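You operate a simulated robot arm through the tools that you are given. There is no shell and no other tool. Be economical: measure what you need, move in short steps, check, and stop when the job is done.

The job below is to be done with a simulated robot arm. You get a single attempt, and the scene is never put back.

Task
Wind 5 m of red line on grey card 75 and lay it on the green work mat.
Fine: take the card off, then turn the dial back to 0.

The check looks at the end state, three seconds after you hand in, the way a careful person would. Anything else that was tipped, shoved, dropped, spilled or broken makes it a failure.

Robot
A 7-joint arm with a two-finger gripper, on a carriage that runs on a rail from [-963, -6] to [1417, 9] (x, y) and turns from -111 to 221 degrees about z. Base frame: it is fixed where the carriage stands at the start and does not move with it; the origin is on the floor, on the carriage's upright axis, x ahead of it, y to its left, z up; the surface under the hand at the start is at about z = 900. Lengths are in mm, angles in degrees, forces in N, time in s.
Its first joint turns from -149.0 to 149.0 degrees. Places, roughly: green work mat [-100, 500, 900]; seat on the winder plate [600, 500, 900]; winder dial [800, 500, 900]; yellow slider [700, 600, 900]. Payload 2.45 kg.
The tool frame sits at the grasp point between the pads (the TCP): z along the fingers, y along the line on which they close. The tips reach 26 mm beyond it. The gripper opens to 96 mm. The gripper's body begins 69 mm behind the TCP.
Orientation is told as [roll, pitch, yaw] about the base's x, y, z axes, in that order, counted from this pose: with the fingers straight down and closing along the base's y, the tool's x points along the base's -x, its y along +y and its z along -z.

Tools
- The arm moves only by the tool nudge_tool. Its argument "commands" is one flat list of numbers, 7 for each row, row after row: the turn, a rotation vector about the base's x, y, z in degrees, then the shift along the base's x, y, z in m, then the closure in counts, from 0 (fully open) to 255 (shut). In form: [rx, ry, rz, dx, dy, dz, grip, rx, ry, rz, dx, dy, dz, grip, ...]. A call has 1 to 8 rows; each row is the pose to reach, as a shift and turn from the pose commanded when the call began. Each row takes 0.2 s and may step no farther than 50 mm and 8.6 degrees from the row before; otherwise, or with a gripper value out of range, the whole call is refused. Where a pose cannot be reached the arm comes as near as it can. A force on the tool above 40 N (or 10 N above the force at the start of the call, whichever is more), or a blocked arm, ends the call early, and 0.2 s more pass. The fingers move at their own pace and stop on an object; they squeeze with about 36 N. The grip force told is the motor's: it shows also when the fingers shut on nothing. Time passes only in rows, and 0.2 s behind the last, so rows that repeat a pose let the fingers close. The reply holds the time, the measured pose of the TCP, the force on the tool along the base axes, the opening and the grip force, in the units named above and with some noise, with the torque about the TCP (base axes, N m) and any sound that the robot's microphone picked up.
- Cameras (640 x 400 px; columns grow to the right, rows downward): "scene" is now at [-11.7, 219.4, 1646]; the picture's right is [0.85, -0.53, 0.00], its down [-0.49, -0.78, -0.40] and it looks along [0.21, 0.34, -0.92] (base axes); focal length 214 px, centre (320, 200). "wrist" rides on the gripper at [82, 3, -98] in the tool frame; the picture's right is [-0.04, 1.00, 0.00], its down [-0.73, -0.03, -0.68] and it looks along [-0.68, -0.03, 0.73] (tool axes); focal length 256 px, centre (320, 200). There is no depth. A picture from a camera that has moved, and an enlarged one, comes with that camera's place and axes in the base frame and with its lens.
- capture(camera): a new picture of that camera. The clock stands still meanwhile.
- move_column(by): slides the trunk up (or, below 0, down) by that many mm; the arm and the scene camera ride with it, the base frame stays. It gives what a move gives, with no picture.
- steer(legs): drives the robot by 1 to 6 legs, each [ahead, left, turn to the left] in mm, mm and degrees, along the robot's own axes; the way and the turn of a leg run together, so that a leg with both is an arc; at most 1500 mm and 180 degrees a leg. The arm and the cameras ride along, it lands a little off, and it stops where it bumps. It keeps to its track: a leg is cut to what the track allows. It gives what a move gives.
- head_to(pan, tilt): turns the head with the scene camera to pan (to the left, within 155 degrees either way) and tilt (down, from -29 to 69), counted from straight ahead of the robot. It gives what a move gives.
- enlarge(camera, box): a new picture of the part [left, top, right, bottom] of that camera's present view, enlarged. The clock stands still meanwhile.
- close_job(): hands the job in; it is judged then, once.

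Go step by step. Nothing tells you exact positions but the pictures and the camera data: compare them with the known pose of the tool, close in by small moves and look again before you grip or let go. The budget is 120 turns and 90 pictures, counting those below and the enlarged ones. Unless the task says otherwise, let go and move clear before handing in, and close with one line.

The tools are called after ">>>" by a JSON object that holds its "fn" and its "kwargs". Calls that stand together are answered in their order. nudge_tool: Moves the arm, as the interface text tells. Its arguments: {"type":"object","properties":{"commands":{"type":"array"}},"required":["commands"]} The other tools are called the same way: move_column (by) slides the trunk up or down; steer (legs) drives the base; head_to (pan, tilt) turns the head that bears the scene camera; capture (camera) takes a picture; enlarge (camera, box) takes an enlarged picture of a part of a camera's view; close_job () hands the job in.

At the start:

```text
time: 0.0
tcp_pos: [816.4, 408.0, 1220.8]
tool_rot: [-0.1, 0.0, 0.0]
contact_force: [-0.2, 0.3, 0.9]
wrist_torque: [0.02, 0.0, 0.0]
gripper_width: 96.2
finger_force: 0.1
trunk travel left (down, up): [-675.0, 35.0]
robot x, y, heading: [1.0, -2.2, -0.1]
head pan, tilt: [57.7, 66.6]
```

scene: 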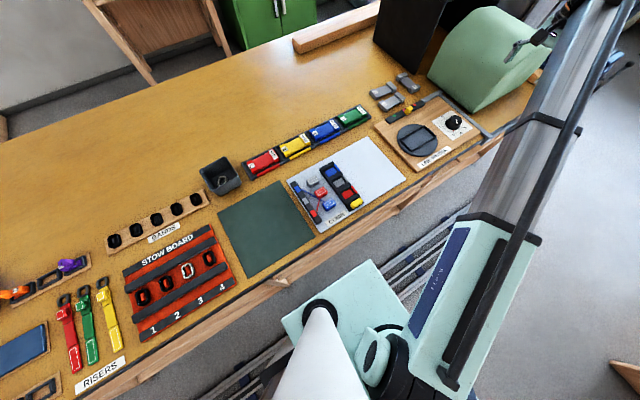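
wrist: 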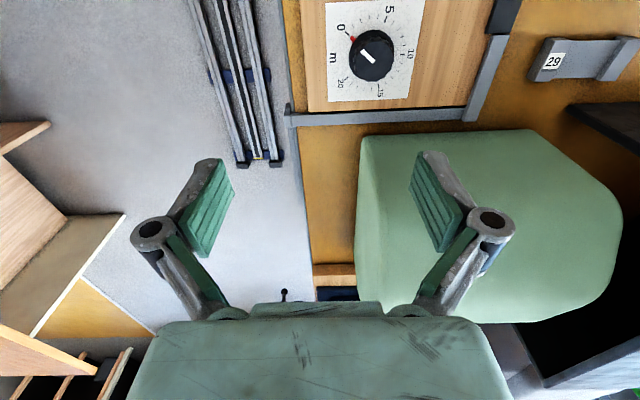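

I see the bench with the winder at the upper right, the line spools (red, yellow, blue, green), grey cards near the winder, and the mat in the middle. I'll look at these parts enlarged first.

>>> {"fn": "enlarge", "kwargs": {"camera": "scene", "box": [360, 60, 500, 180]}}

>>> {"fn": "enlarge", "kwargs": {"camera": "scene", "box": [190, 90, 410, 240]}}

>>> {"fn": "capture", "kwargs": {"camera": "wrist"}}

```text
3.33 times, centred on (430, 120) of scene
camera zoom: at [-11.7, 219.4, 1646.0], right [0.85, -0.53, 0.0], down [-0.49, -0.78, -0.4], along [0.21, 0.34, -0.92], focal length 715 px, centre (-47, 467)
```

zoom: 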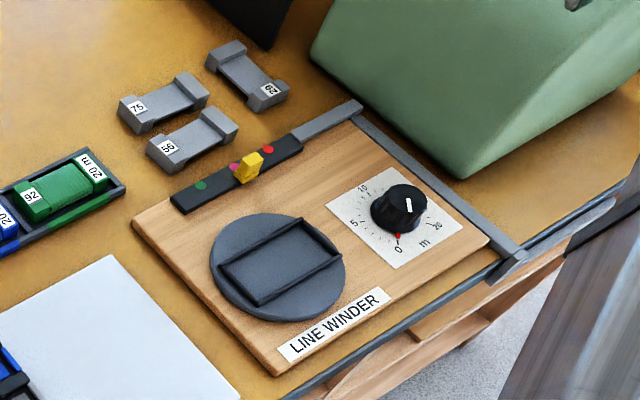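

```text
2.67 times, centred on (300, 165) of scene
camera zoom: at [-11.7, 219.4, 1646.0], right [0.85, -0.53, 0.0], down [-0.49, -0.78, -0.4], along [0.21, 0.34, -0.92], focal length 572 px, centre (373, 293)
```

zoom: 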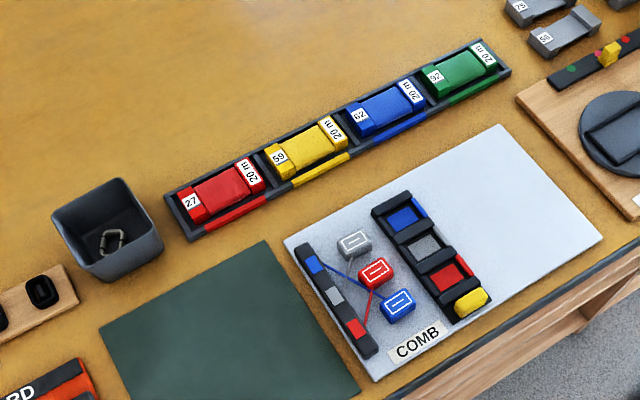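

```text
85 pictures are left
camera wrist: at [735.6, 412.4, 1320.0], right [0.04, 1.0, 0.0], down [0.73, -0.03, 0.68], along [0.68, -0.03, -0.73], focal length 256 px, centre (320, 200)
```

wrist: 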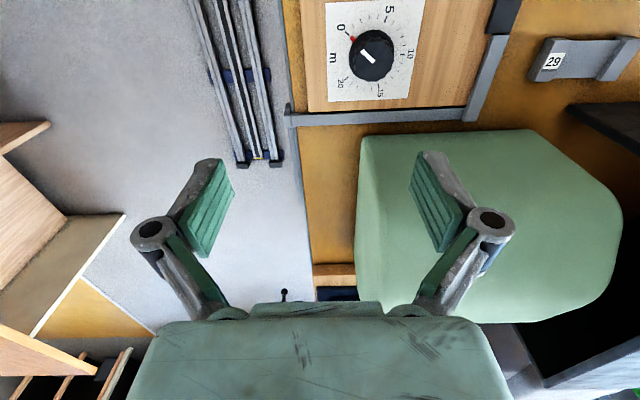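

The layout: cards 75, 96 and 29 lie behind the winder, with 75 at about (705, 812). The slider is at about (720, 645), the seat at (655, 512) and the dial at (825, 480). I'll move the wrist camera to look at the winder.

>>> {"fn": "nudge_tool", "kwargs": {"commands": [0, 0, 0, -0.045, 0.02, 0, 0, 0, 0, 0, -0.09, 0.04, 0, 0, 0, 0, 0, -0.135, 0.06, 0, 0, 0, 0, 0, -0.18, 0.08, 0, 0, 0, 0, 0, -0.225, 0.1, 0, 0, 0, 0, 0, -0.27, 0.12, 0, 0, 0, 0, 0, -0.315, 0.14, 0, 0, 0, 0, 0, -0.36, 0.16, 0, 0]}}

>>> {"fn": "capture", "kwargs": {"camera": "wrist"}}

>>> {"fn": "capture", "kwargs": {"camera": "scene"}}

```text
time: 1.8
tcp_pos: [456.4, 568.7, 1224.6]
tool_rot: [-0.1, 0.0, -0.1]
contact_force: [0.5, 0.2, -0.5]
wrist_torque: [0.03, -0.03, -0.03]
gripper_width: 96.0
finger_force: 0.0
trunk travel left (down, up): [-675.0, 35.0]
robot x, y, heading: [0.6, -2.0, 0.1]
head pan, tilt: [57.7, 66.6]
```

```text
84 pictures are left
camera wrist: at [375.5, 572.2, 1321.1], right [0.04, 1.0, 0.0], down [0.73, -0.03, 0.68], along [0.68, -0.03, -0.73], focal length 256 px, centre (320, 200)
```

wrist: 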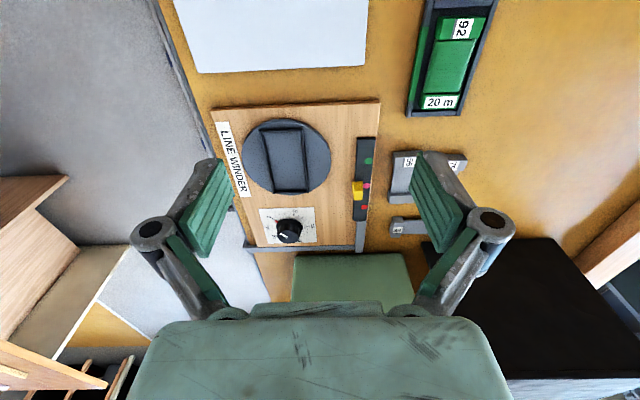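

```text
83 pictures are left
camera scene: at [-12.0, 219.4, 1646.0], right [0.85, -0.53, 0.0], down [-0.49, -0.78, -0.4], along [0.21, 0.34, -0.92], focal length 214 px, centre (320, 200)
```

scene: 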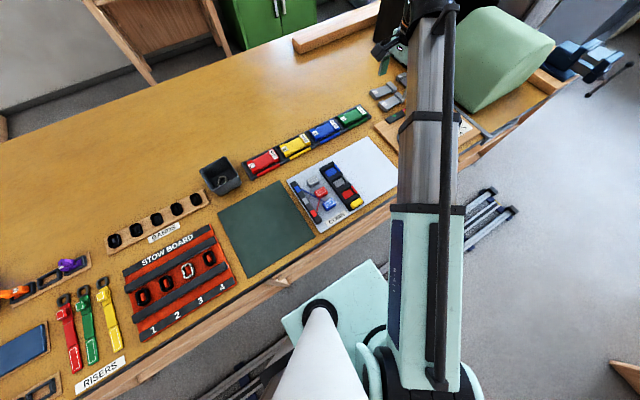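

The winder is in the wrist view, so I'll enlarge it.

>>> {"fn": "enlarge", "kwargs": {"camera": "wrist", "box": [200, 90, 400, 260]}}

>>> {"fn": "enlarge", "kwargs": {"camera": "wrist", "box": [340, 120, 420, 230]}}

```text
2.35 times, centred on (300, 175) of wrist
camera zoom: at [375.5, 572.2, 1321.1], right [0.04, 1.0, 0.0], down [0.73, -0.03, 0.68], along [0.68, -0.03, -0.73], focal length 602 px, centre (367, 259)
```

zoom: 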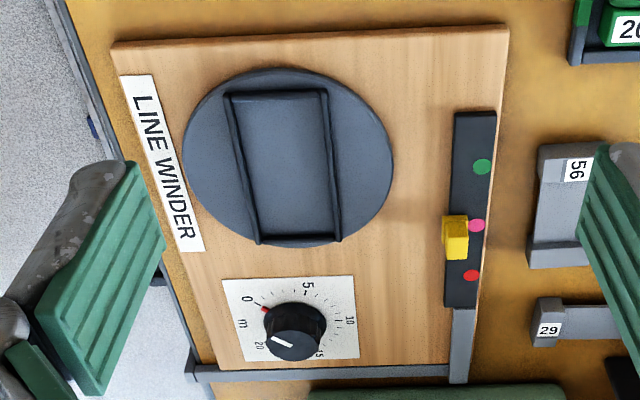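

```text
3.64 times, centred on (380, 175) of wrist
camera zoom: at [375.5, 572.2, 1321.1], right [0.04, 1.0, 0.0], down [0.73, -0.03, 0.68], along [0.68, -0.03, -0.73], focal length 931 px, centre (102, 291)
```

zoom: 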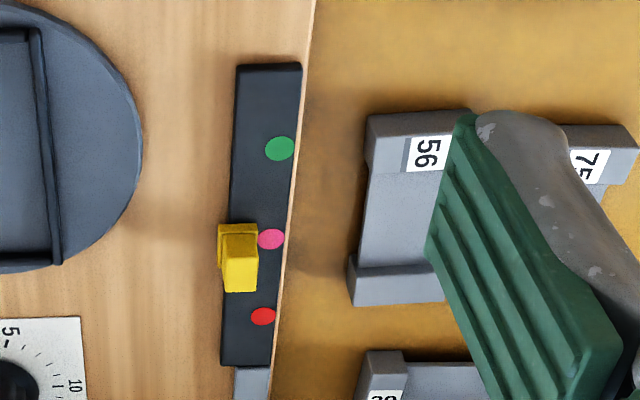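

The slider sits at pink (x≈725) and red is at x≈788, so it has to go about 63 mm toward +x. The seat is centred at about (660, 494) with its long side along x. I'll drive the base 350 mm along the rail so everything is within reach, then look at the dial up close.

>>> {"fn": "steer", "kwargs": {"legs": [[350, 0, 0]]}}

>>> {"fn": "nudge_tool", "kwargs": {"commands": [0, 0, 0, -0.03, -0.02, -0.02, 0, 0, 0, 0, -0.06, -0.04, -0.04, 0, 0, 0, 0, -0.09, -0.06, -0.06, 0, 0, 0, 0, -0.12, -0.08, -0.08, 0, 0, 0, 0, -0.15, -0.09, -0.1, 0, 0, 0, 0, -0.15, -0.09, -0.12, 0]}}

>>> {"fn": "capture", "kwargs": {"camera": "wrist"}}

>>> {"fn": "capture", "kwargs": {"camera": "scene"}}

```text
time: 4.1
tcp_pos: [810.8, 569.9, 1222.5]
tool_rot: [0.0, 0.1, -0.1]
contact_force: [-0.1, 0.3, 0.5]
wrist_torque: [0.02, 0.01, 0.0]
gripper_width: 95.7
finger_force: 0.1
trunk travel left (down, up): [-675.0, 35.0]
robot x, y, heading: [352.3, 4.7, 0.0]
head pan, tilt: [57.7, 66.6]
```

```text
time: 5.5
tcp_pos: [660.8, 481.4, 1102.2]
tool_rot: [0.0, 0.0, -0.1]
contact_force: [-0.7, 0.5, 0.0]
wrist_torque: [0.05, -0.04, 0.02]
gripper_width: 96.1
finger_force: 0.1
trunk travel left (down, up): [-675.0, 35.0]
robot x, y, heading: [351.5, 2.8, -0.4]
head pan, tilt: [57.7, 66.6]
```

```text
80 pictures are left
camera wrist: at [579.6, 485.0, 1200.3], right [0.04, 1.0, 0.0], down [0.73, -0.03, 0.68], along [0.68, -0.03, -0.73], focal length 256 px, centre (320, 200)
```

wrist: 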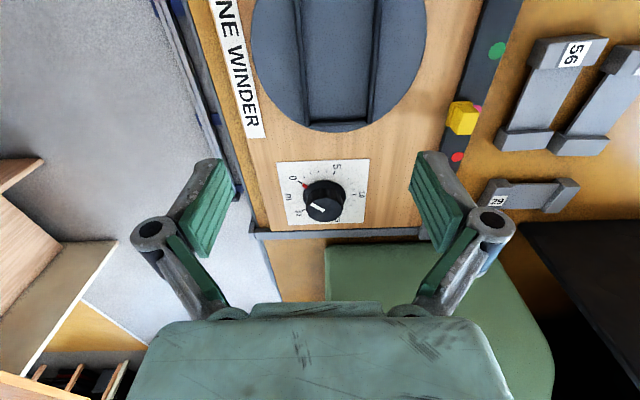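

```text
79 pictures are left
camera scene: at [340.7, 221.7, 1646.0], right [0.84, -0.54, 0.0], down [-0.49, -0.77, -0.4], along [0.21, 0.33, -0.92], focal length 214 px, centre (320, 200)
```

scene: 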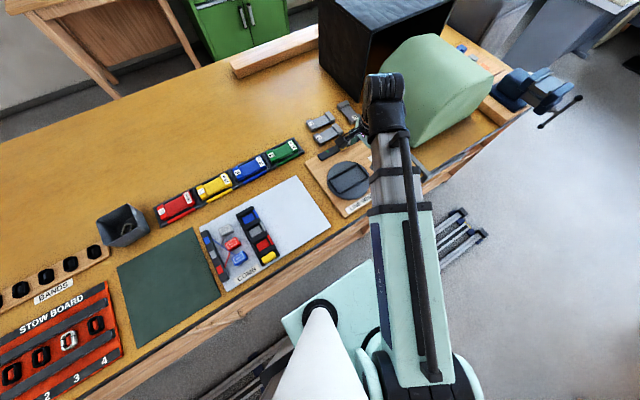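

>>> {"fn": "enlarge", "kwargs": {"camera": "wrist", "box": [270, 150, 380, 235]}}

>>> {"fn": "enlarge", "kwargs": {"camera": "wrist", "box": [420, 20, 640, 220]}}

```text
4.71 times, centred on (325, 192) of wrist
camera zoom: at [579.6, 485.0, 1200.3], right [0.04, 1.0, 0.0], down [0.73, -0.03, 0.68], along [0.68, -0.03, -0.73], focal length 1205 px, centre (296, 235)
```

zoom: 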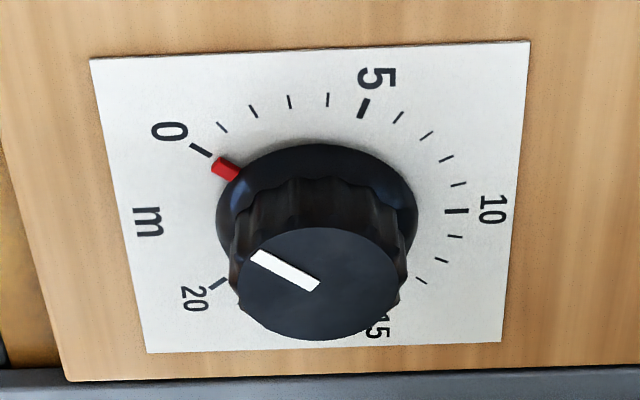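

```text
2.00 times, centred on (530, 120) of wrist
camera zoom: at [579.6, 485.0, 1200.3], right [0.04, 1.0, 0.0], down [0.73, -0.03, 0.68], along [0.68, -0.03, -0.73], focal length 512 px, centre (-100, 360)
```

zoom: 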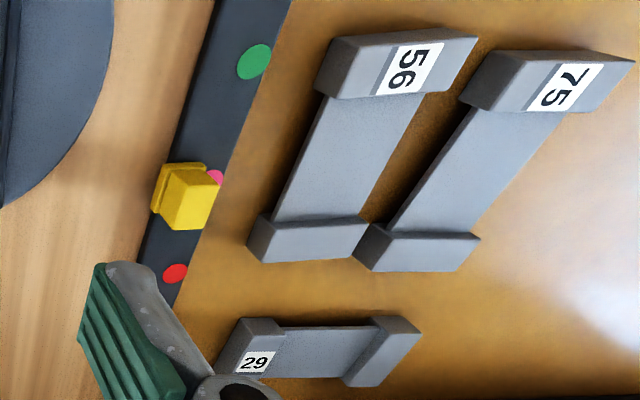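

Card 75 is the one on the far side, at about y 810. The dial's scale runs 13.5° per metre clockwise, so 5 m is 67.5°. I'll take a closer look at the card and then the seat.

>>> {"fn": "nudge_tool", "kwargs": {"commands": [0, 0, 0, -0.012, 0.04, 0, 0, 0, 0, 0, -0.024, 0.08, 0, 0, 0, 0, 0, -0.036, 0.12, 0, 0, 0, 0, 0, -0.048, 0.16, 0, 0, 0, 0, 0, -0.06, 0.2, -0.01, 0, 0, 0, 0, -0.072, 0.24, -0.02, 0, 0, 0, 0, -0.084, 0.28, -0.03, 0, 0, 0, 0, -0.096, 0.32, -0.04, 0]}}

>>> {"fn": "capture", "kwargs": {"camera": "wrist"}}

>>> {"fn": "enlarge", "kwargs": {"camera": "scene", "box": [290, 80, 430, 220]}}

```text
time: 7.3
tcp_pos: [566.6, 799.9, 1060.1]
tool_rot: [0.0, 0.0, -0.1]
contact_force: [-0.1, -0.6, -0.7]
wrist_torque: [0.01, 0.01, 0.01]
gripper_width: 95.7
finger_force: 0.1
trunk travel left (down, up): [-675.0, 35.0]
robot x, y, heading: [349.1, 3.7, -0.1]
head pan, tilt: [57.7, 66.6]
```

```text
76 pictures are left
camera wrist: at [485.8, 804.0, 1159.6], right [0.04, 1.0, 0.0], down [0.73, -0.03, 0.68], along [0.68, -0.03, -0.73], focal length 256 px, centre (320, 200)
```

wrist: 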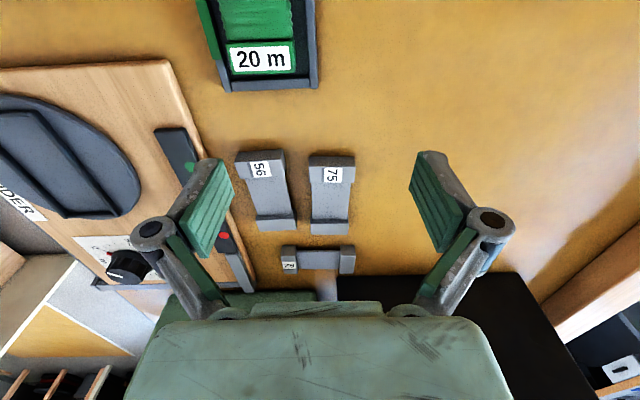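

```text
2.86 times, centred on (360, 150) of scene
camera zoom: at [340.7, 221.9, 1646.0], right [0.84, -0.54, 0.0], down [-0.49, -0.78, -0.4], along [0.21, 0.33, -0.92], focal length 613 px, centre (206, 343)
```

zoom: 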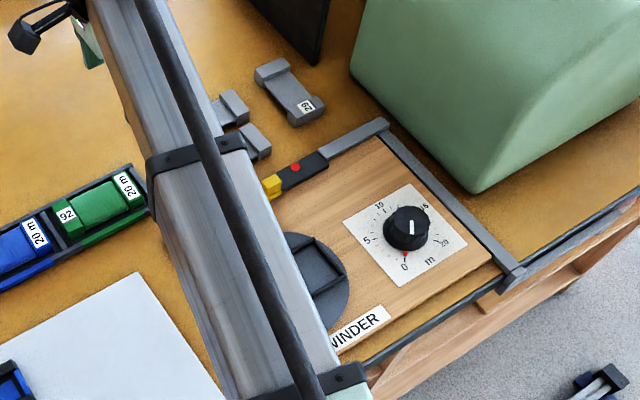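

>>> {"fn": "enlarge", "kwargs": {"camera": "wrist", "box": [230, 140, 370, 280]}}

```text
2.86 times, centred on (300, 210) of wrist
camera zoom: at [485.8, 804.0, 1159.6], right [0.04, 1.0, 0.0], down [0.73, -0.03, 0.68], along [0.68, -0.03, -0.73], focal length 731 px, centre (377, 171)
```

zoom: 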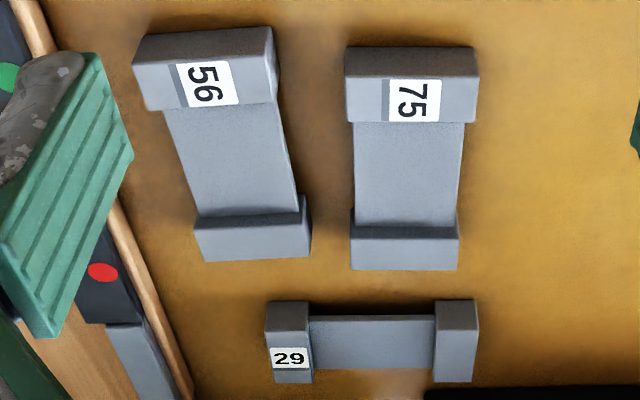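

Card 75 is centred at about (712, 810): flanges 22 mm high and 53 mm wide, waist about 10 mm high. Next I'll look closely at the seat.

>>> {"fn": "nudge_tool", "kwargs": {"commands": [0, 0, 0, -0.003, -0.04, 0, 0, 0, 0, 0, -0.006, -0.08, 0, 0, 0, 0, 0, -0.01, -0.12, 0, 0, 0, 0, 0, -0.015, -0.16, 0, 0, 0, 0, 0, -0.02, -0.2, 0, 0, 0, 0, 0, -0.025, -0.24, 0, 0, 0, 0, 0, -0.028, -0.28, 0, 0, 0, 0, 0, -0.03, -0.306, 0, 0]}}

>>> {"fn": "enlarge", "kwargs": {"camera": "wrist", "box": [200, 80, 440, 240]}}

```text
time: 9.1
tcp_pos: [535.3, 493.7, 1064.9]
tool_rot: [0.0, 0.1, -0.2]
contact_force: [0.7, -1.0, 0.1]
wrist_torque: [-0.01, -0.03, 0.03]
gripper_width: 95.9
finger_force: 0.0
trunk travel left (down, up): [-675.0, 35.0]
robot x, y, heading: [353.7, 3.1, -0.3]
head pan, tilt: [57.7, 66.6]
```

```text
2.50 times, centred on (320, 160) of wrist
camera zoom: at [454.1, 497.5, 1162.4], right [0.04, 1.0, 0.0], down [0.73, -0.03, 0.68], along [0.68, -0.03, -0.73], focal length 640 px, centre (320, 300)
```

zoom: 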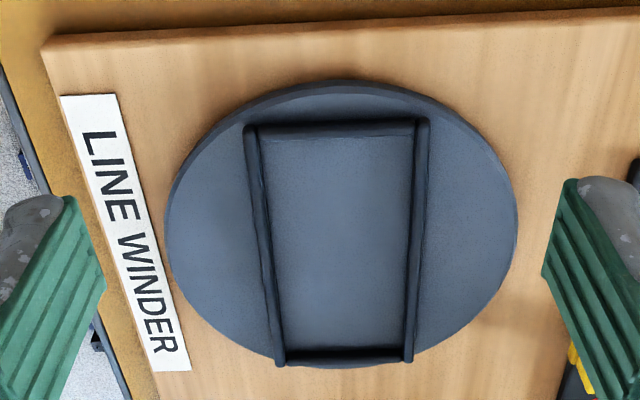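

The seat is a shallow frame about 130 × 62 mm inside, centred at about (651, 499), with its floor near z≈921. I'll do the slider first, moving above it with the gripper still high.

>>> {"fn": "nudge_tool", "kwargs": {"commands": [0, 0, 0, 0.032, 0.024, -0.01, 0, 0, 0, 0, 0.064, 0.048, -0.02, 0, 0, 0, 0, 0.096, 0.072, -0.03, 0, 0, 0, 0, 0.128, 0.096, -0.04, 0, 0, 0, 0, 0.16, 0.12, -0.05, 0, 0, 0, 0, 0.19, 0.146, -0.055, 0]}}

>>> {"fn": "capture", "kwargs": {"camera": "wrist"}}

>>> {"fn": "enlarge", "kwargs": {"camera": "wrist", "box": [240, 140, 400, 300]}}

```text
time: 10.5
tcp_pos: [725.8, 639.9, 1007.7]
tool_rot: [0.0, -0.1, -0.1]
contact_force: [0.0, 0.0, 0.9]
wrist_torque: [0.0, 0.0, 0.01]
gripper_width: 96.1
finger_force: 0.3
trunk travel left (down, up): [-675.0, 35.0]
robot x, y, heading: [352.9, 3.7, -0.1]
head pan, tilt: [57.7, 66.6]
```

```text
72 pictures are left
camera wrist: at [644.9, 642.8, 1106.6], right [0.04, 1.0, 0.0], down [0.73, -0.03, 0.68], along [0.68, -0.03, -0.73], focal length 256 px, centre (320, 200)
```

wrist: 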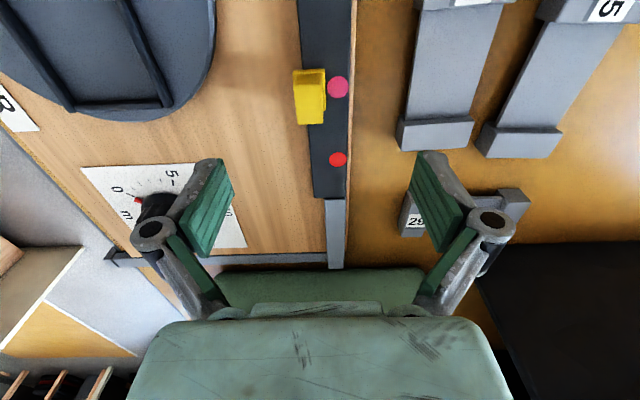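

```text
2.50 times, centred on (320, 220) of wrist
camera zoom: at [644.9, 642.8, 1106.6], right [0.04, 1.0, 0.0], down [0.73, -0.03, 0.68], along [0.68, -0.03, -0.73], focal length 640 px, centre (320, 150)
```

zoom: 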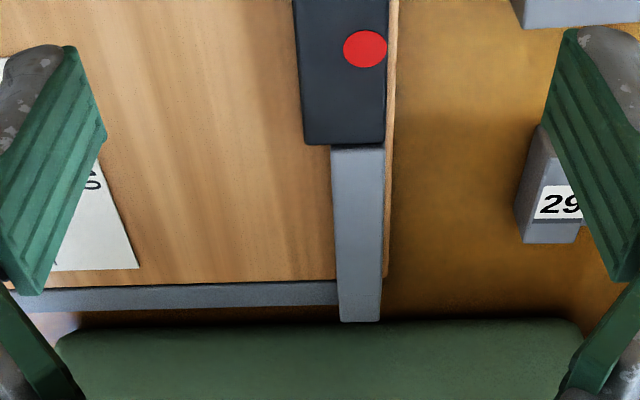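

>>> {"fn": "enlarge", "kwargs": {"camera": "wrist", "box": [270, 50, 370, 180]}}

```text
3.08 times, centred on (320, 115) of wrist
camera zoom: at [644.9, 642.8, 1106.6], right [0.04, 1.0, 0.0], down [0.73, -0.03, 0.68], along [0.68, -0.03, -0.73], focal length 788 px, centre (320, 462)
```

zoom: 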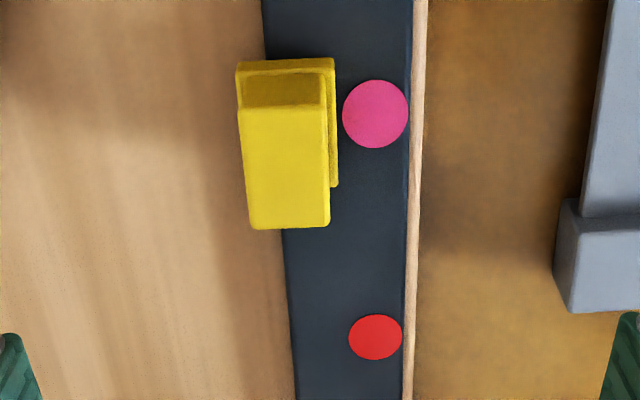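

The slider block is about 25 × 15 mm, centred near (711, 633) with its top at z≈948; red is 62 mm further in +x. I'll half-close the fingers and descend around it.

>>> {"fn": "nudge_tool", "kwargs": {"commands": [0, 0, 0, -0.014, -0.007, 0, 122, 0, 0, 0, -0.014, -0.007, -0.02, 122, 0, 0, 0, -0.014, -0.007, -0.04, 122]}}

>>> {"fn": "capture", "kwargs": {"camera": "wrist"}}

```text
time: 11.3
tcp_pos: [712.7, 632.9, 967.7]
tool_rot: [0.1, 0.0, -0.1]
contact_force: [0.1, 0.9, 0.2]
wrist_torque: [0.02, -0.01, 0.03]
gripper_width: 49.8
finger_force: 0.1
trunk travel left (down, up): [-675.0, 35.0]
robot x, y, heading: [351.7, 0.0, -0.1]
head pan, tilt: [57.7, 66.6]
```

```text
69 pictures are left
camera wrist: at [630.4, 636.7, 1066.1], right [0.04, 1.0, 0.0], down [0.73, -0.03, 0.68], along [0.68, -0.03, -0.73], focal length 256 px, centre (320, 200)
```

wrist: 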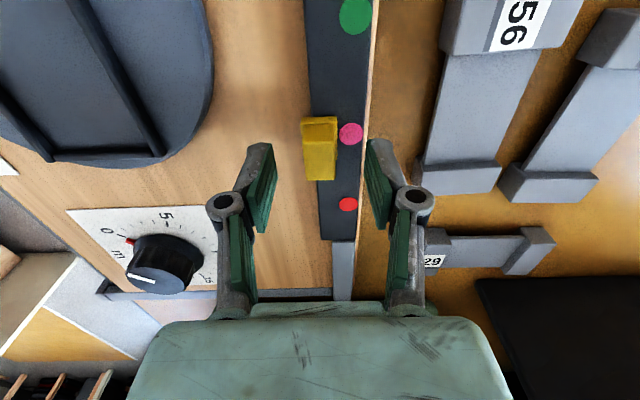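

The slider is centred between the fingers. I'll lower 9 mm and close on it.

>>> {"fn": "nudge_tool", "kwargs": {"commands": [0, 0, 0, -0.001, 0.001, -0.009, 122, 0, 0, 0, -0.001, 0.001, -0.009, 215, 0, 0, 0, -0.001, 0.001, -0.009, 240, 0, 0, 0, -0.001, 0.001, -0.009, 240]}}

>>> {"fn": "capture", "kwargs": {"camera": "wrist"}}

```text
time: 12.3
tcp_pos: [709.6, 631.8, 958.2]
tool_rot: [0.0, 0.1, -0.2]
contact_force: [0.9, -4.0, -0.9]
wrist_torque: [-0.11, -0.18, 0.99]
gripper_width: 17.0
finger_force: 42.4
trunk travel left (down, up): [-675.0, 35.0]
robot x, y, heading: [350.6, 1.7, -0.3]
head pan, tilt: [57.7, 66.6]
```

```text
68 pictures are left
camera wrist: at [629.3, 636.7, 1056.9], right [0.04, 1.0, 0.0], down [0.73, -0.03, 0.68], along [0.68, -0.03, -0.73], focal length 256 px, centre (320, 200)
```

wrist: 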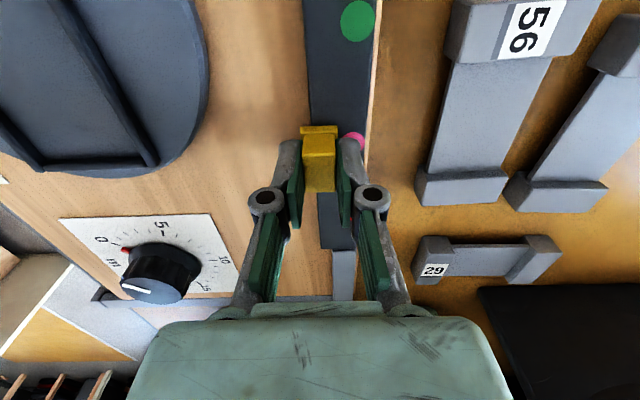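

The slider is gripped at 17 mm. I'll move it 62 mm toward red.

>>> {"fn": "nudge_tool", "kwargs": {"commands": [0, 0, 0, 0.015, 0, 0, 240, 0, 0, 0, 0.03, 0, 0, 240, 0, 0, 0, 0.045, 0, 0, 240, 0, 0, 0, 0.0545, 0, 0, 240, 0, 0, 0, 0.0625, 0, 0, 240, 0, 0, 0, 0.0625, 0, 0, 240]}}

>>> {"fn": "capture", "kwargs": {"camera": "wrist"}}

```text
time: 13.7
tcp_pos: [771.1, 632.8, 957.9]
tool_rot: [-0.1, 0.1, -0.1]
contact_force: [-9.6, -6.4, -8.6]
wrist_torque: [-0.17, 0.09, 0.71]
gripper_width: 16.8
finger_force: 42.3
trunk travel left (down, up): [-675.0, 35.0]
robot x, y, heading: [352.0, -0.3, -0.1]
head pan, tilt: [57.7, 66.6]
```

```text
67 pictures are left
camera wrist: at [689.6, 637.2, 1057.1], right [0.04, 1.0, 0.0], down [0.73, -0.03, 0.68], along [0.68, -0.03, -0.74], focal length 256 px, centre (320, 200)
```

wrist: 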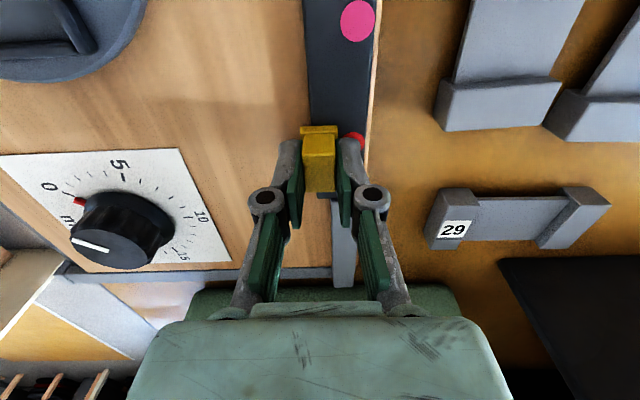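

The red dot now sits where the pink one did relative to the slider. I'll release, rise and check.

>>> {"fn": "nudge_tool", "kwargs": {"commands": [0, 0, 0, 0, 0, 0, 150, 0, 0, 0, 0, 0, 0, 122, 0, 0, 0, 0, 0, 0.04, 122, 0, 0, 0, -0.02, 0, 0.08, 122]}}

>>> {"fn": "enlarge", "kwargs": {"camera": "wrist", "box": [220, 40, 420, 200]}}

```text
time: 14.7
tcp_pos: [752.5, 631.6, 1039.7]
tool_rot: [0.0, 0.0, 0.0]
contact_force: [-0.3, -0.1, -1.2]
wrist_torque: [-0.03, 0.0, 0.04]
gripper_width: 50.4
finger_force: 0.1
trunk travel left (down, up): [-675.0, 35.0]
robot x, y, heading: [351.5, 0.2, -0.1]
head pan, tilt: [57.7, 66.6]
```

```text
2.50 times, centred on (320, 120) of wrist
camera zoom: at [670.8, 636.1, 1137.7], right [0.04, 1.0, 0.0], down [0.73, -0.03, 0.68], along [0.68, -0.03, -0.73], focal length 640 px, centre (320, 400)
```

zoom: 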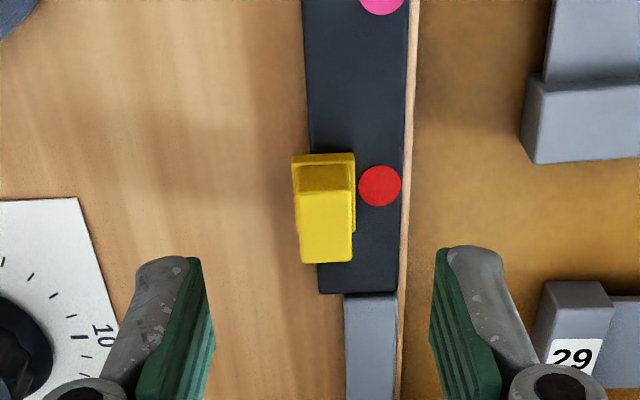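

The slider is on red. Next I'll move above the label-end flange of card 75, at about (668, 809).

>>> {"fn": "nudge_tool", "kwargs": {"commands": [0, 0, 0, -0.017, 0.036, 0, 74, 0, 0, -1, -0.034, 0.072, -0.01, 74, 0, 0, -2, -0.051, 0.107, -0.02, 74, 0, 0, -3, -0.068, 0.142, -0.035, 74, 0, 0, -3, -0.084, 0.177, -0.05, 74]}}

>>> {"fn": "capture", "kwargs": {"camera": "wrist"}}

```text
time: 15.9
tcp_pos: [666.5, 810.0, 990.5]
tool_rot: [0.1, 0.0, -3.2]
contact_force: [0.3, -0.6, 0.6]
wrist_torque: [0.0, 0.02, -0.01]
gripper_width: 68.0
finger_force: 0.1
trunk travel left (down, up): [-675.0, 35.0]
robot x, y, heading: [354.1, 2.4, -0.0]
head pan, tilt: [57.7, 66.6]
```

```text
65 pictures are left
camera wrist: at [586.9, 818.8, 1089.1], right [0.09, 1.0, 0.0], down [0.73, -0.07, 0.68], along [0.68, -0.06, -0.73], focal length 256 px, centre (320, 200)
```

wrist: 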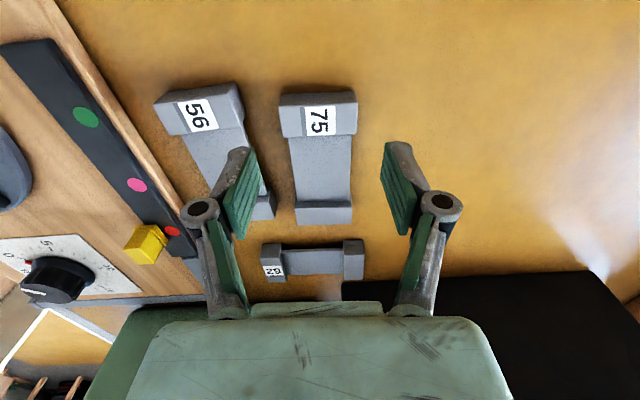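

The flange is centred and aligned with the fingers. I'll descend to tip height about 910 and look before gripping.

>>> {"fn": "nudge_tool", "kwargs": {"commands": [0, 0, 0, 0, 0, -0.02, 74, 0, 0, 0, 0.001, 0, -0.04, 74, 0, 0, 0, 0.001, 0, -0.054, 74]}}

>>> {"fn": "capture", "kwargs": {"camera": "wrist"}}

```text
time: 16.7
tcp_pos: [668.4, 810.2, 933.6]
tool_rot: [0.0, 0.0, -3.1]
contact_force: [0.9, -0.5, -0.1]
wrist_torque: [-0.01, -0.01, 0.0]
gripper_width: 68.2
finger_force: 0.2
trunk travel left (down, up): [-675.0, 35.0]
robot x, y, heading: [351.8, 3.4, 0.2]
head pan, tilt: [57.7, 66.6]
```

```text
64 pictures are left
camera wrist: at [588.5, 818.2, 1033.2], right [0.09, 1.0, 0.0], down [0.73, -0.07, 0.68], along [0.68, -0.06, -0.73], focal length 256 px, centre (320, 200)
```

wrist: 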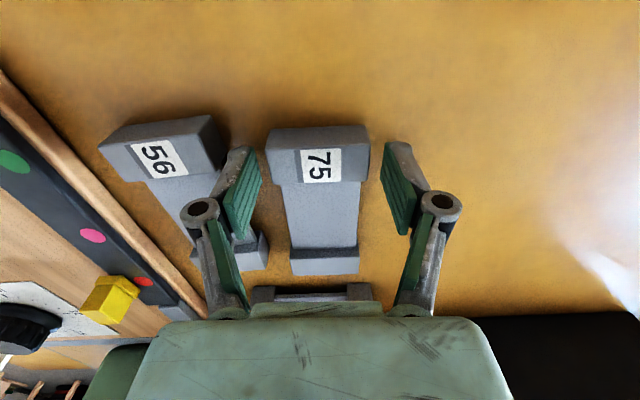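

>>> {"fn": "nudge_tool", "kwargs": {"commands": [0, 0, 0, -0.003, 0, 0.001, 74, 0, 0, 0, -0.003, 0, 0.001, 140, 0, 0, 0, -0.003, 0, 0.001, 160, 0, 0, 0, -0.003, 0, 0.001, 160]}}

>>> {"fn": "capture", "kwargs": {"camera": "wrist"}}

```text
time: 17.7
tcp_pos: [665.4, 809.6, 937.2]
tool_rot: [0.0, 0.1, -3.1]
contact_force: [0.4, -0.6, 1.4]
wrist_torque: [-0.06, 0.04, -0.01]
gripper_width: 53.3
finger_force: 35.7
trunk travel left (down, up): [-675.0, 35.0]
robot x, y, heading: [353.2, 1.9, -0.0]
head pan, tilt: [57.7, 66.6]
```

```text
63 pictures are left
camera wrist: at [585.1, 818.0, 1034.7], right [0.09, 1.0, 0.0], down [0.73, -0.07, 0.68], along [0.68, -0.06, -0.73], focal length 256 px, centre (320, 200)
```

wrist: 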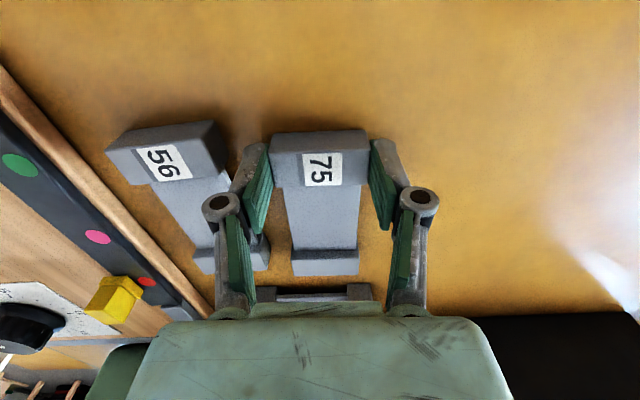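

Card 75 is gripped at 53 mm, so I'll lift it straight up.

>>> {"fn": "nudge_tool", "kwargs": {"commands": [0, 0, 0, 0, 0, 0.015, 160, 0, 0, 0, 0, 0, 0.04, 160, 0, 0, 0, 0, 0, 0.07, 160, 0, 0, 0, 0, 0, 0.1, 160, 0, 0, 3, 0, 0, 0.1, 160]}}

>>> {"fn": "capture", "kwargs": {"camera": "wrist"}}

```text
time: 18.9
tcp_pos: [665.8, 809.3, 1035.6]
tool_rot: [0.0, 0.1, -0.1]
contact_force: [-0.6, 0.0, -1.1]
wrist_torque: [0.02, 0.0, 0.0]
gripper_width: 53.3
finger_force: 36.1
trunk travel left (down, up): [-675.0, 35.0]
robot x, y, heading: [349.1, 2.8, -0.3]
head pan, tilt: [57.7, 66.6]
```

```text
62 pictures are left
camera wrist: at [585.1, 813.4, 1134.6], right [0.04, 1.0, 0.0], down [0.73, -0.03, 0.68], along [0.68, -0.03, -0.73], focal length 256 px, centre (320, 200)
```

wrist: 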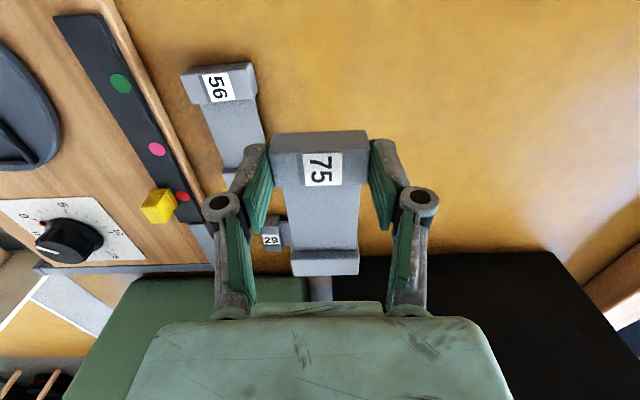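

The card is held level. I'll carry it over the seat at height, to about TCP (603, 499).

>>> {"fn": "nudge_tool", "kwargs": {"commands": [0, 0, 0, -0.008, -0.04, 0, 160, 0, 0, 0, -0.016, -0.08, 0, 160, 0, 0, 0, -0.024, -0.12, 0, 160, 0, 0, 0, -0.032, -0.16, 0, 160, 0, 0, 0, -0.04, -0.2, 0, 160, 0, 0, 0, -0.048, -0.24, 0, 160, 0, 0, 0, -0.056, -0.28, 0, 160, 0, 0, 0, -0.063, -0.31, 0, 160]}}

>>> {"fn": "capture", "kwargs": {"camera": "wrist"}}

```text
time: 20.7
tcp_pos: [602.1, 496.7, 1034.7]
tool_rot: [0.0, 0.0, -0.1]
contact_force: [-0.2, 0.1, -0.8]
wrist_torque: [0.02, 0.02, 0.0]
gripper_width: 53.2
finger_force: 36.2
trunk travel left (down, up): [-675.0, 35.0]
robot x, y, heading: [353.3, 2.4, 0.0]
head pan, tilt: [57.7, 66.6]
```

```text
61 pictures are left
camera wrist: at [521.5, 502.0, 1133.4], right [0.04, 1.0, 0.0], down [0.73, -0.03, 0.68], along [0.68, -0.03, -0.73], focal length 256 px, centre (320, 200)
```

wrist: 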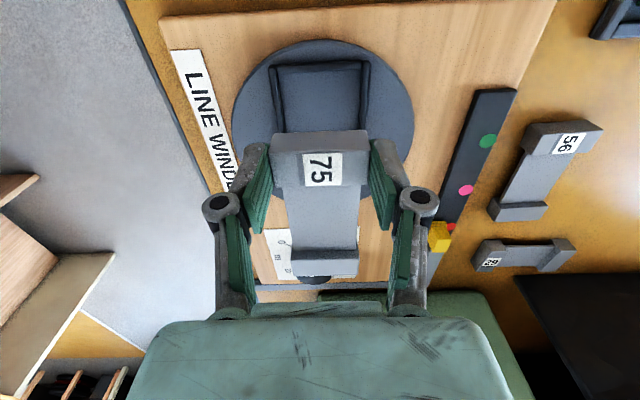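

In y the card is aligned with the seat, and in x it's close. I'll lower partway and look again.

>>> {"fn": "nudge_tool", "kwargs": {"commands": [0, 0, 0, 0, 0, -0.02, 160, 0, 0, 0, 0, 0, -0.04, 160, 0, 0, 0, 0, 0, -0.052, 160]}}

>>> {"fn": "capture", "kwargs": {"camera": "wrist"}}

>>> {"fn": "enlarge", "kwargs": {"camera": "scene", "box": [290, 110, 430, 220]}}

```text
time: 21.5
tcp_pos: [604.2, 500.2, 985.0]
tool_rot: [0.0, 0.0, 0.0]
contact_force: [0.4, -0.3, -0.5]
wrist_torque: [-0.02, 0.01, 0.01]
gripper_width: 52.9
finger_force: 36.0
trunk travel left (down, up): [-675.0, 35.0]
robot x, y, heading: [353.9, 0.5, -0.3]
head pan, tilt: [57.7, 66.6]
```

```text
60 pictures are left
camera wrist: at [522.5, 503.6, 1082.8], right [0.04, 1.0, 0.0], down [0.73, -0.03, 0.68], along [0.68, -0.03, -0.73], focal length 256 px, centre (320, 200)
```

wrist: 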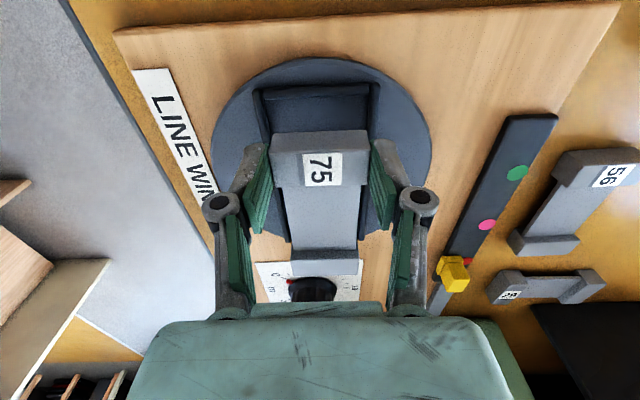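

```text
3.64 times, centred on (360, 165) of scene
camera zoom: at [340.8, 221.7, 1646.0], right [0.84, -0.54, 0.0], down [-0.49, -0.77, -0.4], along [0.21, 0.33, -0.92], focal length 780 px, centre (174, 327)
```

zoom: 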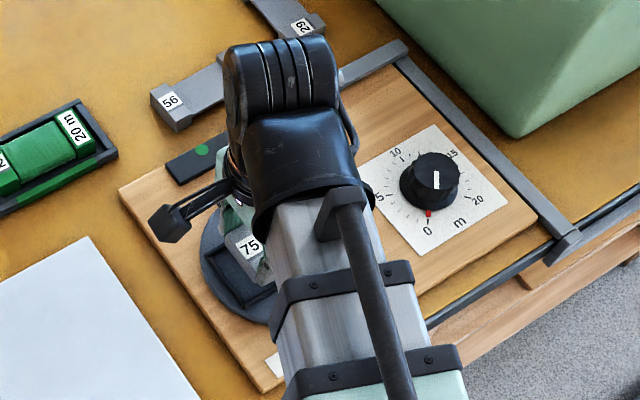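

>>> {"fn": "enlarge", "kwargs": {"camera": "wrist", "box": [230, 70, 410, 290]}}

```text
1.82 times, centred on (320, 180) of wrist
camera zoom: at [522.5, 503.6, 1082.8], right [0.04, 1.0, 0.0], down [0.73, -0.03, 0.68], along [0.68, -0.03, -0.73], focal length 465 px, centre (320, 236)
```

zoom: 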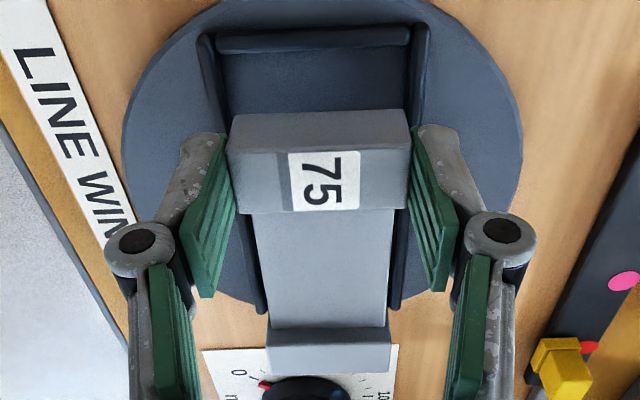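

I need a shift of about -2.5 mm in x and -1 mm in y, then I'll lower toward the seat floor until light contact.

>>> {"fn": "nudge_tool", "kwargs": {"commands": [0, 0, 0, -0.0025, -0.0012, 0, 160, 0, 0, 0, -0.0025, -0.0012, -0.01, 160, 0, 0, 0, -0.0025, -0.0012, -0.018, 160, 0, 0, 0, -0.0025, -0.0012, -0.022, 160]}}

>>> {"fn": "enlarge", "kwargs": {"camera": "wrist", "box": [230, 70, 410, 290]}}

```text
time: 22.5
tcp_pos: [599.7, 498.5, 962.0]
tool_rot: [0.1, -0.1, -0.1]
contact_force: [-2.2, -1.1, 9.9]
wrist_torque: [-0.01, -0.99, -0.03]
gripper_width: 53.2
finger_force: 35.7
trunk travel left (down, up): [-675.0, 35.0]
robot x, y, heading: [352.3, -0.6, -0.1]
head pan, tilt: [57.7, 66.6]
```

```text
1.82 times, centred on (320, 180) of wrist
camera zoom: at [519.0, 502.7, 1060.5], right [0.04, 1.0, 0.0], down [0.73, -0.03, 0.68], along [0.68, -0.03, -0.73], focal length 465 px, centre (320, 236)
```

zoom: 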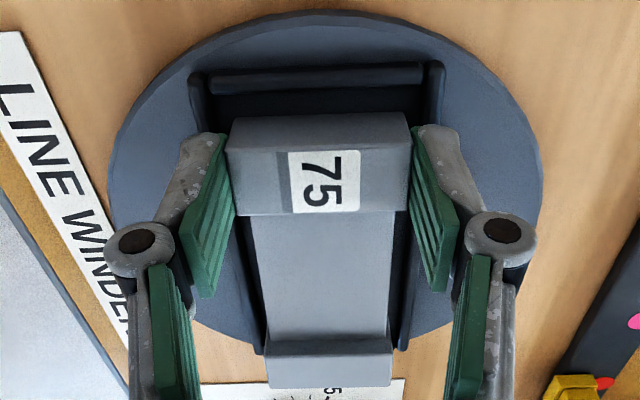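

The far end touched the far wall: 10 N with a torque arm of 0.1 m. There's about 11 mm of gap at the near end, so I'll lift, shift -7 mm in x and retry.

>>> {"fn": "nudge_tool", "kwargs": {"commands": [0, 0, 0, 0, 0, 0.012, 160, 0, 0, 0, -0.007, 0, 0.012, 160, 0, 0, 0, -0.007, 0, 0.005, 160, 0, 0, 0, -0.007, 0, 0.0, 160]}}

>>> {"fn": "enlarge", "kwargs": {"camera": "wrist", "box": [230, 70, 410, 290]}}

```text
time: 23.5
tcp_pos: [595.0, 498.4, 962.3]
tool_rot: [0.0, 0.0, -0.1]
contact_force: [0.8, -0.5, 9.8]
wrist_torque: [-0.03, 0.17, -0.01]
gripper_width: 53.3
finger_force: 35.8
trunk travel left (down, up): [-675.0, 35.0]
robot x, y, heading: [352.7, 0.8, -0.1]
head pan, tilt: [57.7, 66.6]
```

```text
1.82 times, centred on (320, 180) of wrist
camera zoom: at [512.9, 502.3, 1060.3], right [0.04, 1.0, 0.0], down [0.73, -0.03, 0.68], along [0.68, -0.03, -0.73], focal length 465 px, centre (320, 236)
```

zoom: 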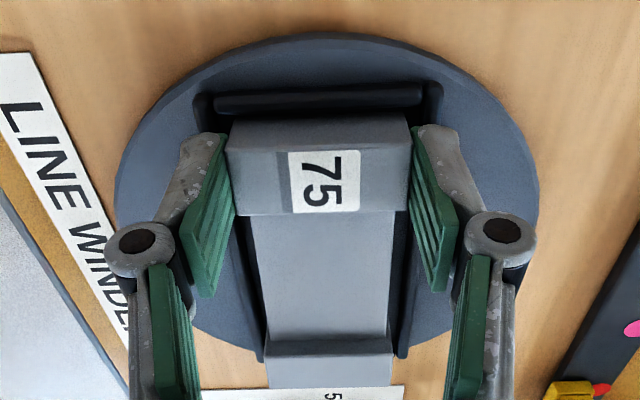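

The contact now sits near the label end, so the card is about 1-2 mm onto the near wall or just touching the floor there. I'll go up a little, shift +3 mm in x and lower slightly deeper to compare the forces.

>>> {"fn": "nudge_tool", "kwargs": {"commands": [0, 0, 0, 0.0, 0, 0.006, 160, 0, 0, 0, 0.003, 0, 0.006, 160, 0, 0, 0, 0.003, 0, 0.0, 160, 0, 0, 0, 0.003, 0, -0.001, 160]}}

>>> {"fn": "enlarge", "kwargs": {"camera": "wrist", "box": [230, 100, 410, 290]}}

```text
time: 24.5
tcp_pos: [596.8, 499.5, 962.7]
tool_rot: [0.2, -0.1, 0.0]
contact_force: [2.2, 1.0, 21.1]
wrist_torque: [-0.07, 0.18, 0.05]
gripper_width: 53.2
finger_force: 36.4
trunk travel left (down, up): [-675.0, 35.0]
robot x, y, heading: [350.9, -1.1, -0.1]
head pan, tilt: [57.7, 66.6]
```

```text
2.11 times, centred on (320, 195) of wrist
camera zoom: at [516.1, 502.6, 1060.1], right [0.04, 1.0, 0.0], down [0.73, -0.03, 0.68], along [0.68, -0.03, -0.73], focal length 539 px, centre (320, 210)
```

zoom: 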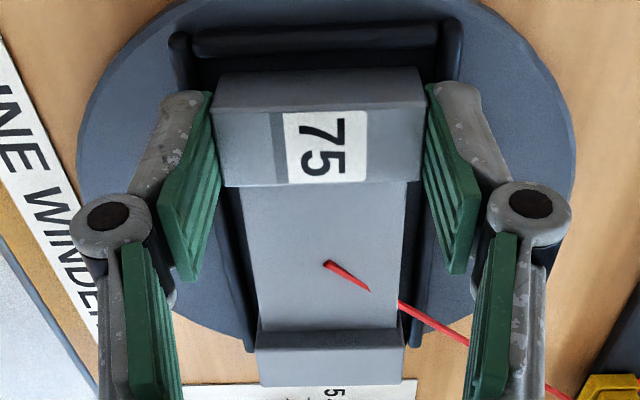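

A red line now runs from the slider to the card, so the card is seated and red is threaded. I'll relieve the pressure, release and rise.

>>> {"fn": "nudge_tool", "kwargs": {"commands": [0, 0, 0, 0, 0, 0.001, 160, 0, 0, 0, 0, 0, 0.001, 110, 0, 0, 0, 0, 0, 0.001, 74, 0, 0, 0, 0, 0, 0.03, 74, 0, 0, 0, 0, 0, 0.075, 74]}}

>>> {"fn": "capture", "kwargs": {"camera": "wrist"}}

```text
time: 25.7
tcp_pos: [598.6, 499.3, 1038.3]
tool_rot: [0.0, 0.0, -0.1]
contact_force: [1.0, 0.5, 0.6]
wrist_torque: [0.01, 0.0, 0.02]
gripper_width: 68.1
finger_force: 0.1
trunk travel left (down, up): [-675.0, 35.0]
robot x, y, heading: [349.2, 3.1, -0.0]
head pan, tilt: [57.7, 66.6]
```

```text
54 pictures are left
camera wrist: at [517.0, 503.5, 1136.6], right [0.04, 1.0, 0.0], down [0.73, -0.03, 0.68], along [0.68, -0.03, -0.73], focal length 256 px, centre (320, 200)
```

wrist: 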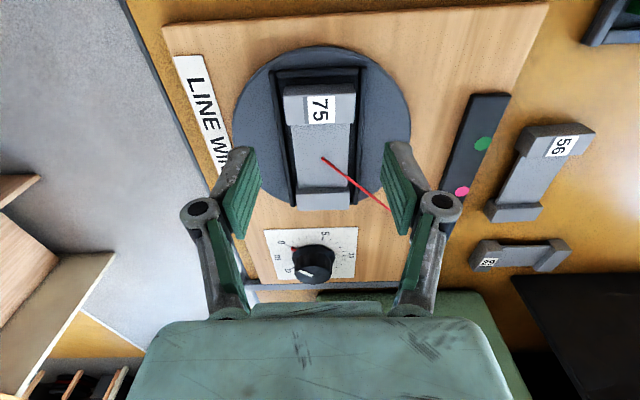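

>>> {"fn": "enlarge", "kwargs": {"camera": "wrist", "box": [220, 40, 420, 220]}}

>>> {"fn": "enlarge", "kwargs": {"camera": "wrist", "box": [250, 215, 380, 300]}}

```text
2.22 times, centred on (320, 130) of wrist
camera zoom: at [517.0, 503.5, 1136.6], right [0.04, 1.0, 0.0], down [0.73, -0.03, 0.68], along [0.68, -0.03, -0.73], focal length 569 px, centre (320, 356)
```

zoom: 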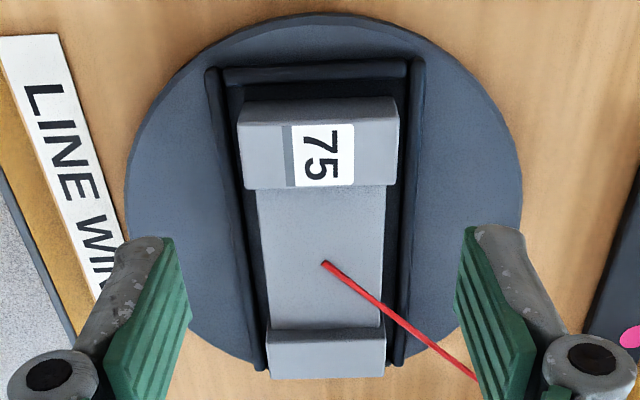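

```text
4.71 times, centred on (315, 258) of wrist
camera zoom: at [517.0, 503.5, 1136.6], right [0.04, 1.0, 0.0], down [0.73, -0.03, 0.68], along [0.68, -0.03, -0.73], focal length 1205 px, centre (344, -71)
```

zoom: 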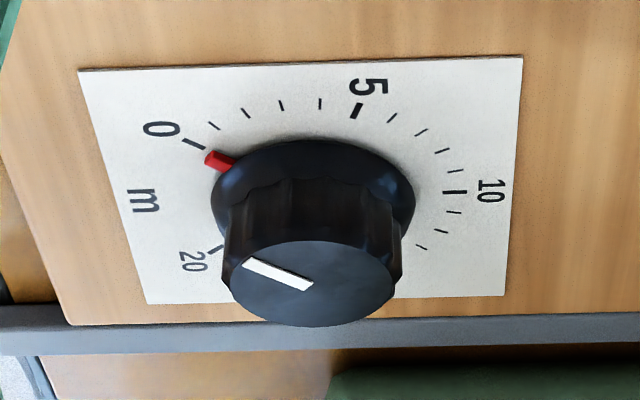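

The card is on the seat with the line attached. The knob centre triangulates to about (833, 481.5) with its top at z≈950. I'll go above it and pre-rotate the tool by +34°, so the 67.5° clockwise turn stays central.

>>> {"fn": "nudge_tool", "kwargs": {"commands": [0, 0, 6.5, 0.045, -0.003, 0, 0, 0, 0, 13, 0.09, -0.006, 0, 0, 0, 0, 19.5, 0.135, -0.009, 0, 0, 0, 0, 26, 0.18, -0.012, 0, 0, 0, 0, 32, 0.21, -0.015, -0.01, 0, 0, 0, 34, 0.2344, -0.0178, -0.02, 0]}}

>>> {"fn": "capture", "kwargs": {"camera": "wrist"}}

```text
time: 27.1
tcp_pos: [830.0, 480.9, 1017.1]
tool_rot: [-0.1, 0.0, 34.0]
contact_force: [-1.5, -0.3, 1.5]
wrist_torque: [-0.01, 0.01, -0.04]
gripper_width: 96.0
finger_force: 0.0
trunk travel left (down, up): [-675.0, 35.0]
robot x, y, heading: [354.1, 3.0, -0.2]
head pan, tilt: [57.7, 66.6]
```

```text
51 pictures are left
camera wrist: at [761.8, 437.9, 1115.1], right [-0.53, 0.85, 0.0], down [0.62, 0.39, 0.68], along [0.58, 0.36, -0.73], focal length 256 px, centre (320, 200)
```

wrist: 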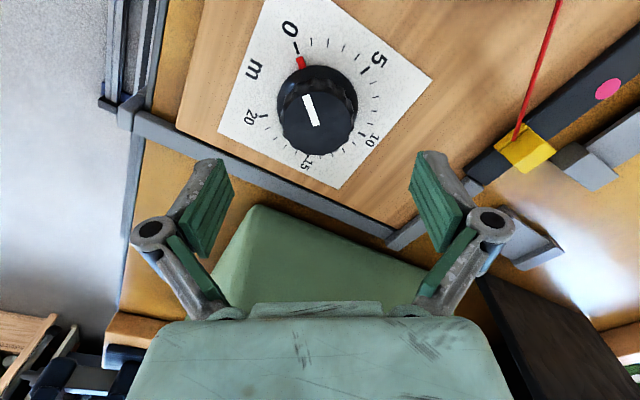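

The knob lies on the tool axis. I'll descend to grip height and check.

>>> {"fn": "nudge_tool", "kwargs": {"commands": [0, 0, 0, 0, 0, -0.025, 0, 0, 0, 0, 0, 0, -0.045, 0, 0, 0, 0, 0, 0, -0.055, 0]}}

>>> {"fn": "capture", "kwargs": {"camera": "wrist"}}

```text
time: 27.9
tcp_pos: [830.8, 480.5, 960.7]
tool_rot: [-0.1, -0.1, 33.9]
contact_force: [0.1, 0.1, 0.1]
wrist_torque: [0.01, 0.01, -0.02]
gripper_width: 96.2
finger_force: 0.0
trunk travel left (down, up): [-675.0, 35.0]
robot x, y, heading: [351.1, 3.3, -0.0]
head pan, tilt: [57.7, 66.6]
```

```text
50 pictures are left
camera wrist: at [762.1, 438.4, 1058.7], right [-0.52, 0.85, 0.0], down [0.63, 0.38, 0.68], along [0.58, 0.36, -0.73], focal length 256 px, centre (320, 200)
```

wrist: 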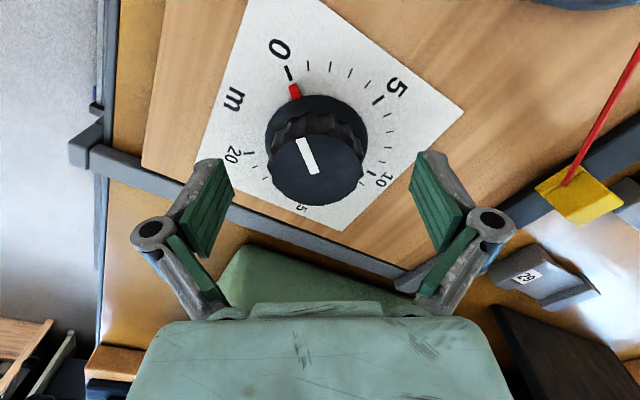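

Centred. I'll close on the knob.

>>> {"fn": "nudge_tool", "kwargs": {"commands": [0, 0, 0, 0.0, 0, 0, 80, 0, 0, 0, 0, 0, 0, 140, 0, 0, 0, 0, 0, 0, 170, 0, 0, 0, 0, 0, 0, 170]}}

>>> {"fn": "capture", "kwargs": {"camera": "wrist"}}

```text
time: 28.9
tcp_pos: [832.4, 478.9, 961.0]
tool_rot: [0.0, 0.0, 33.8]
contact_force: [7.6, -12.4, 3.3]
wrist_torque: [-0.5, -0.5, -0.04]
gripper_width: 50.8
finger_force: 45.0
trunk travel left (down, up): [-675.0, 35.0]
robot x, y, heading: [355.3, 1.9, -0.0]
head pan, tilt: [57.7, 66.6]
```

```text
49 pictures are left
camera wrist: at [763.2, 436.8, 1059.2], right [-0.52, 0.85, 0.0], down [0.62, 0.38, 0.68], along [0.58, 0.35, -0.73], focal length 256 px, centre (320, 200)
```

wrist: 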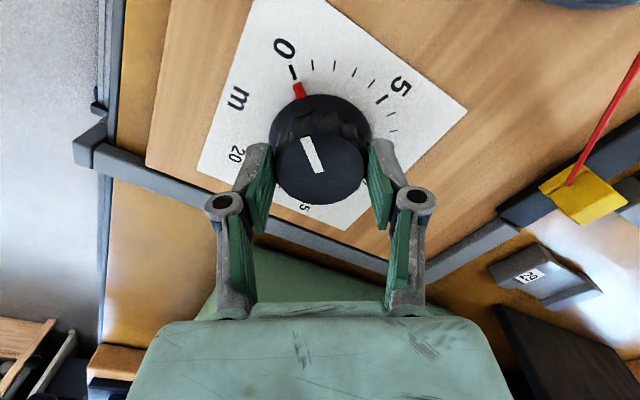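

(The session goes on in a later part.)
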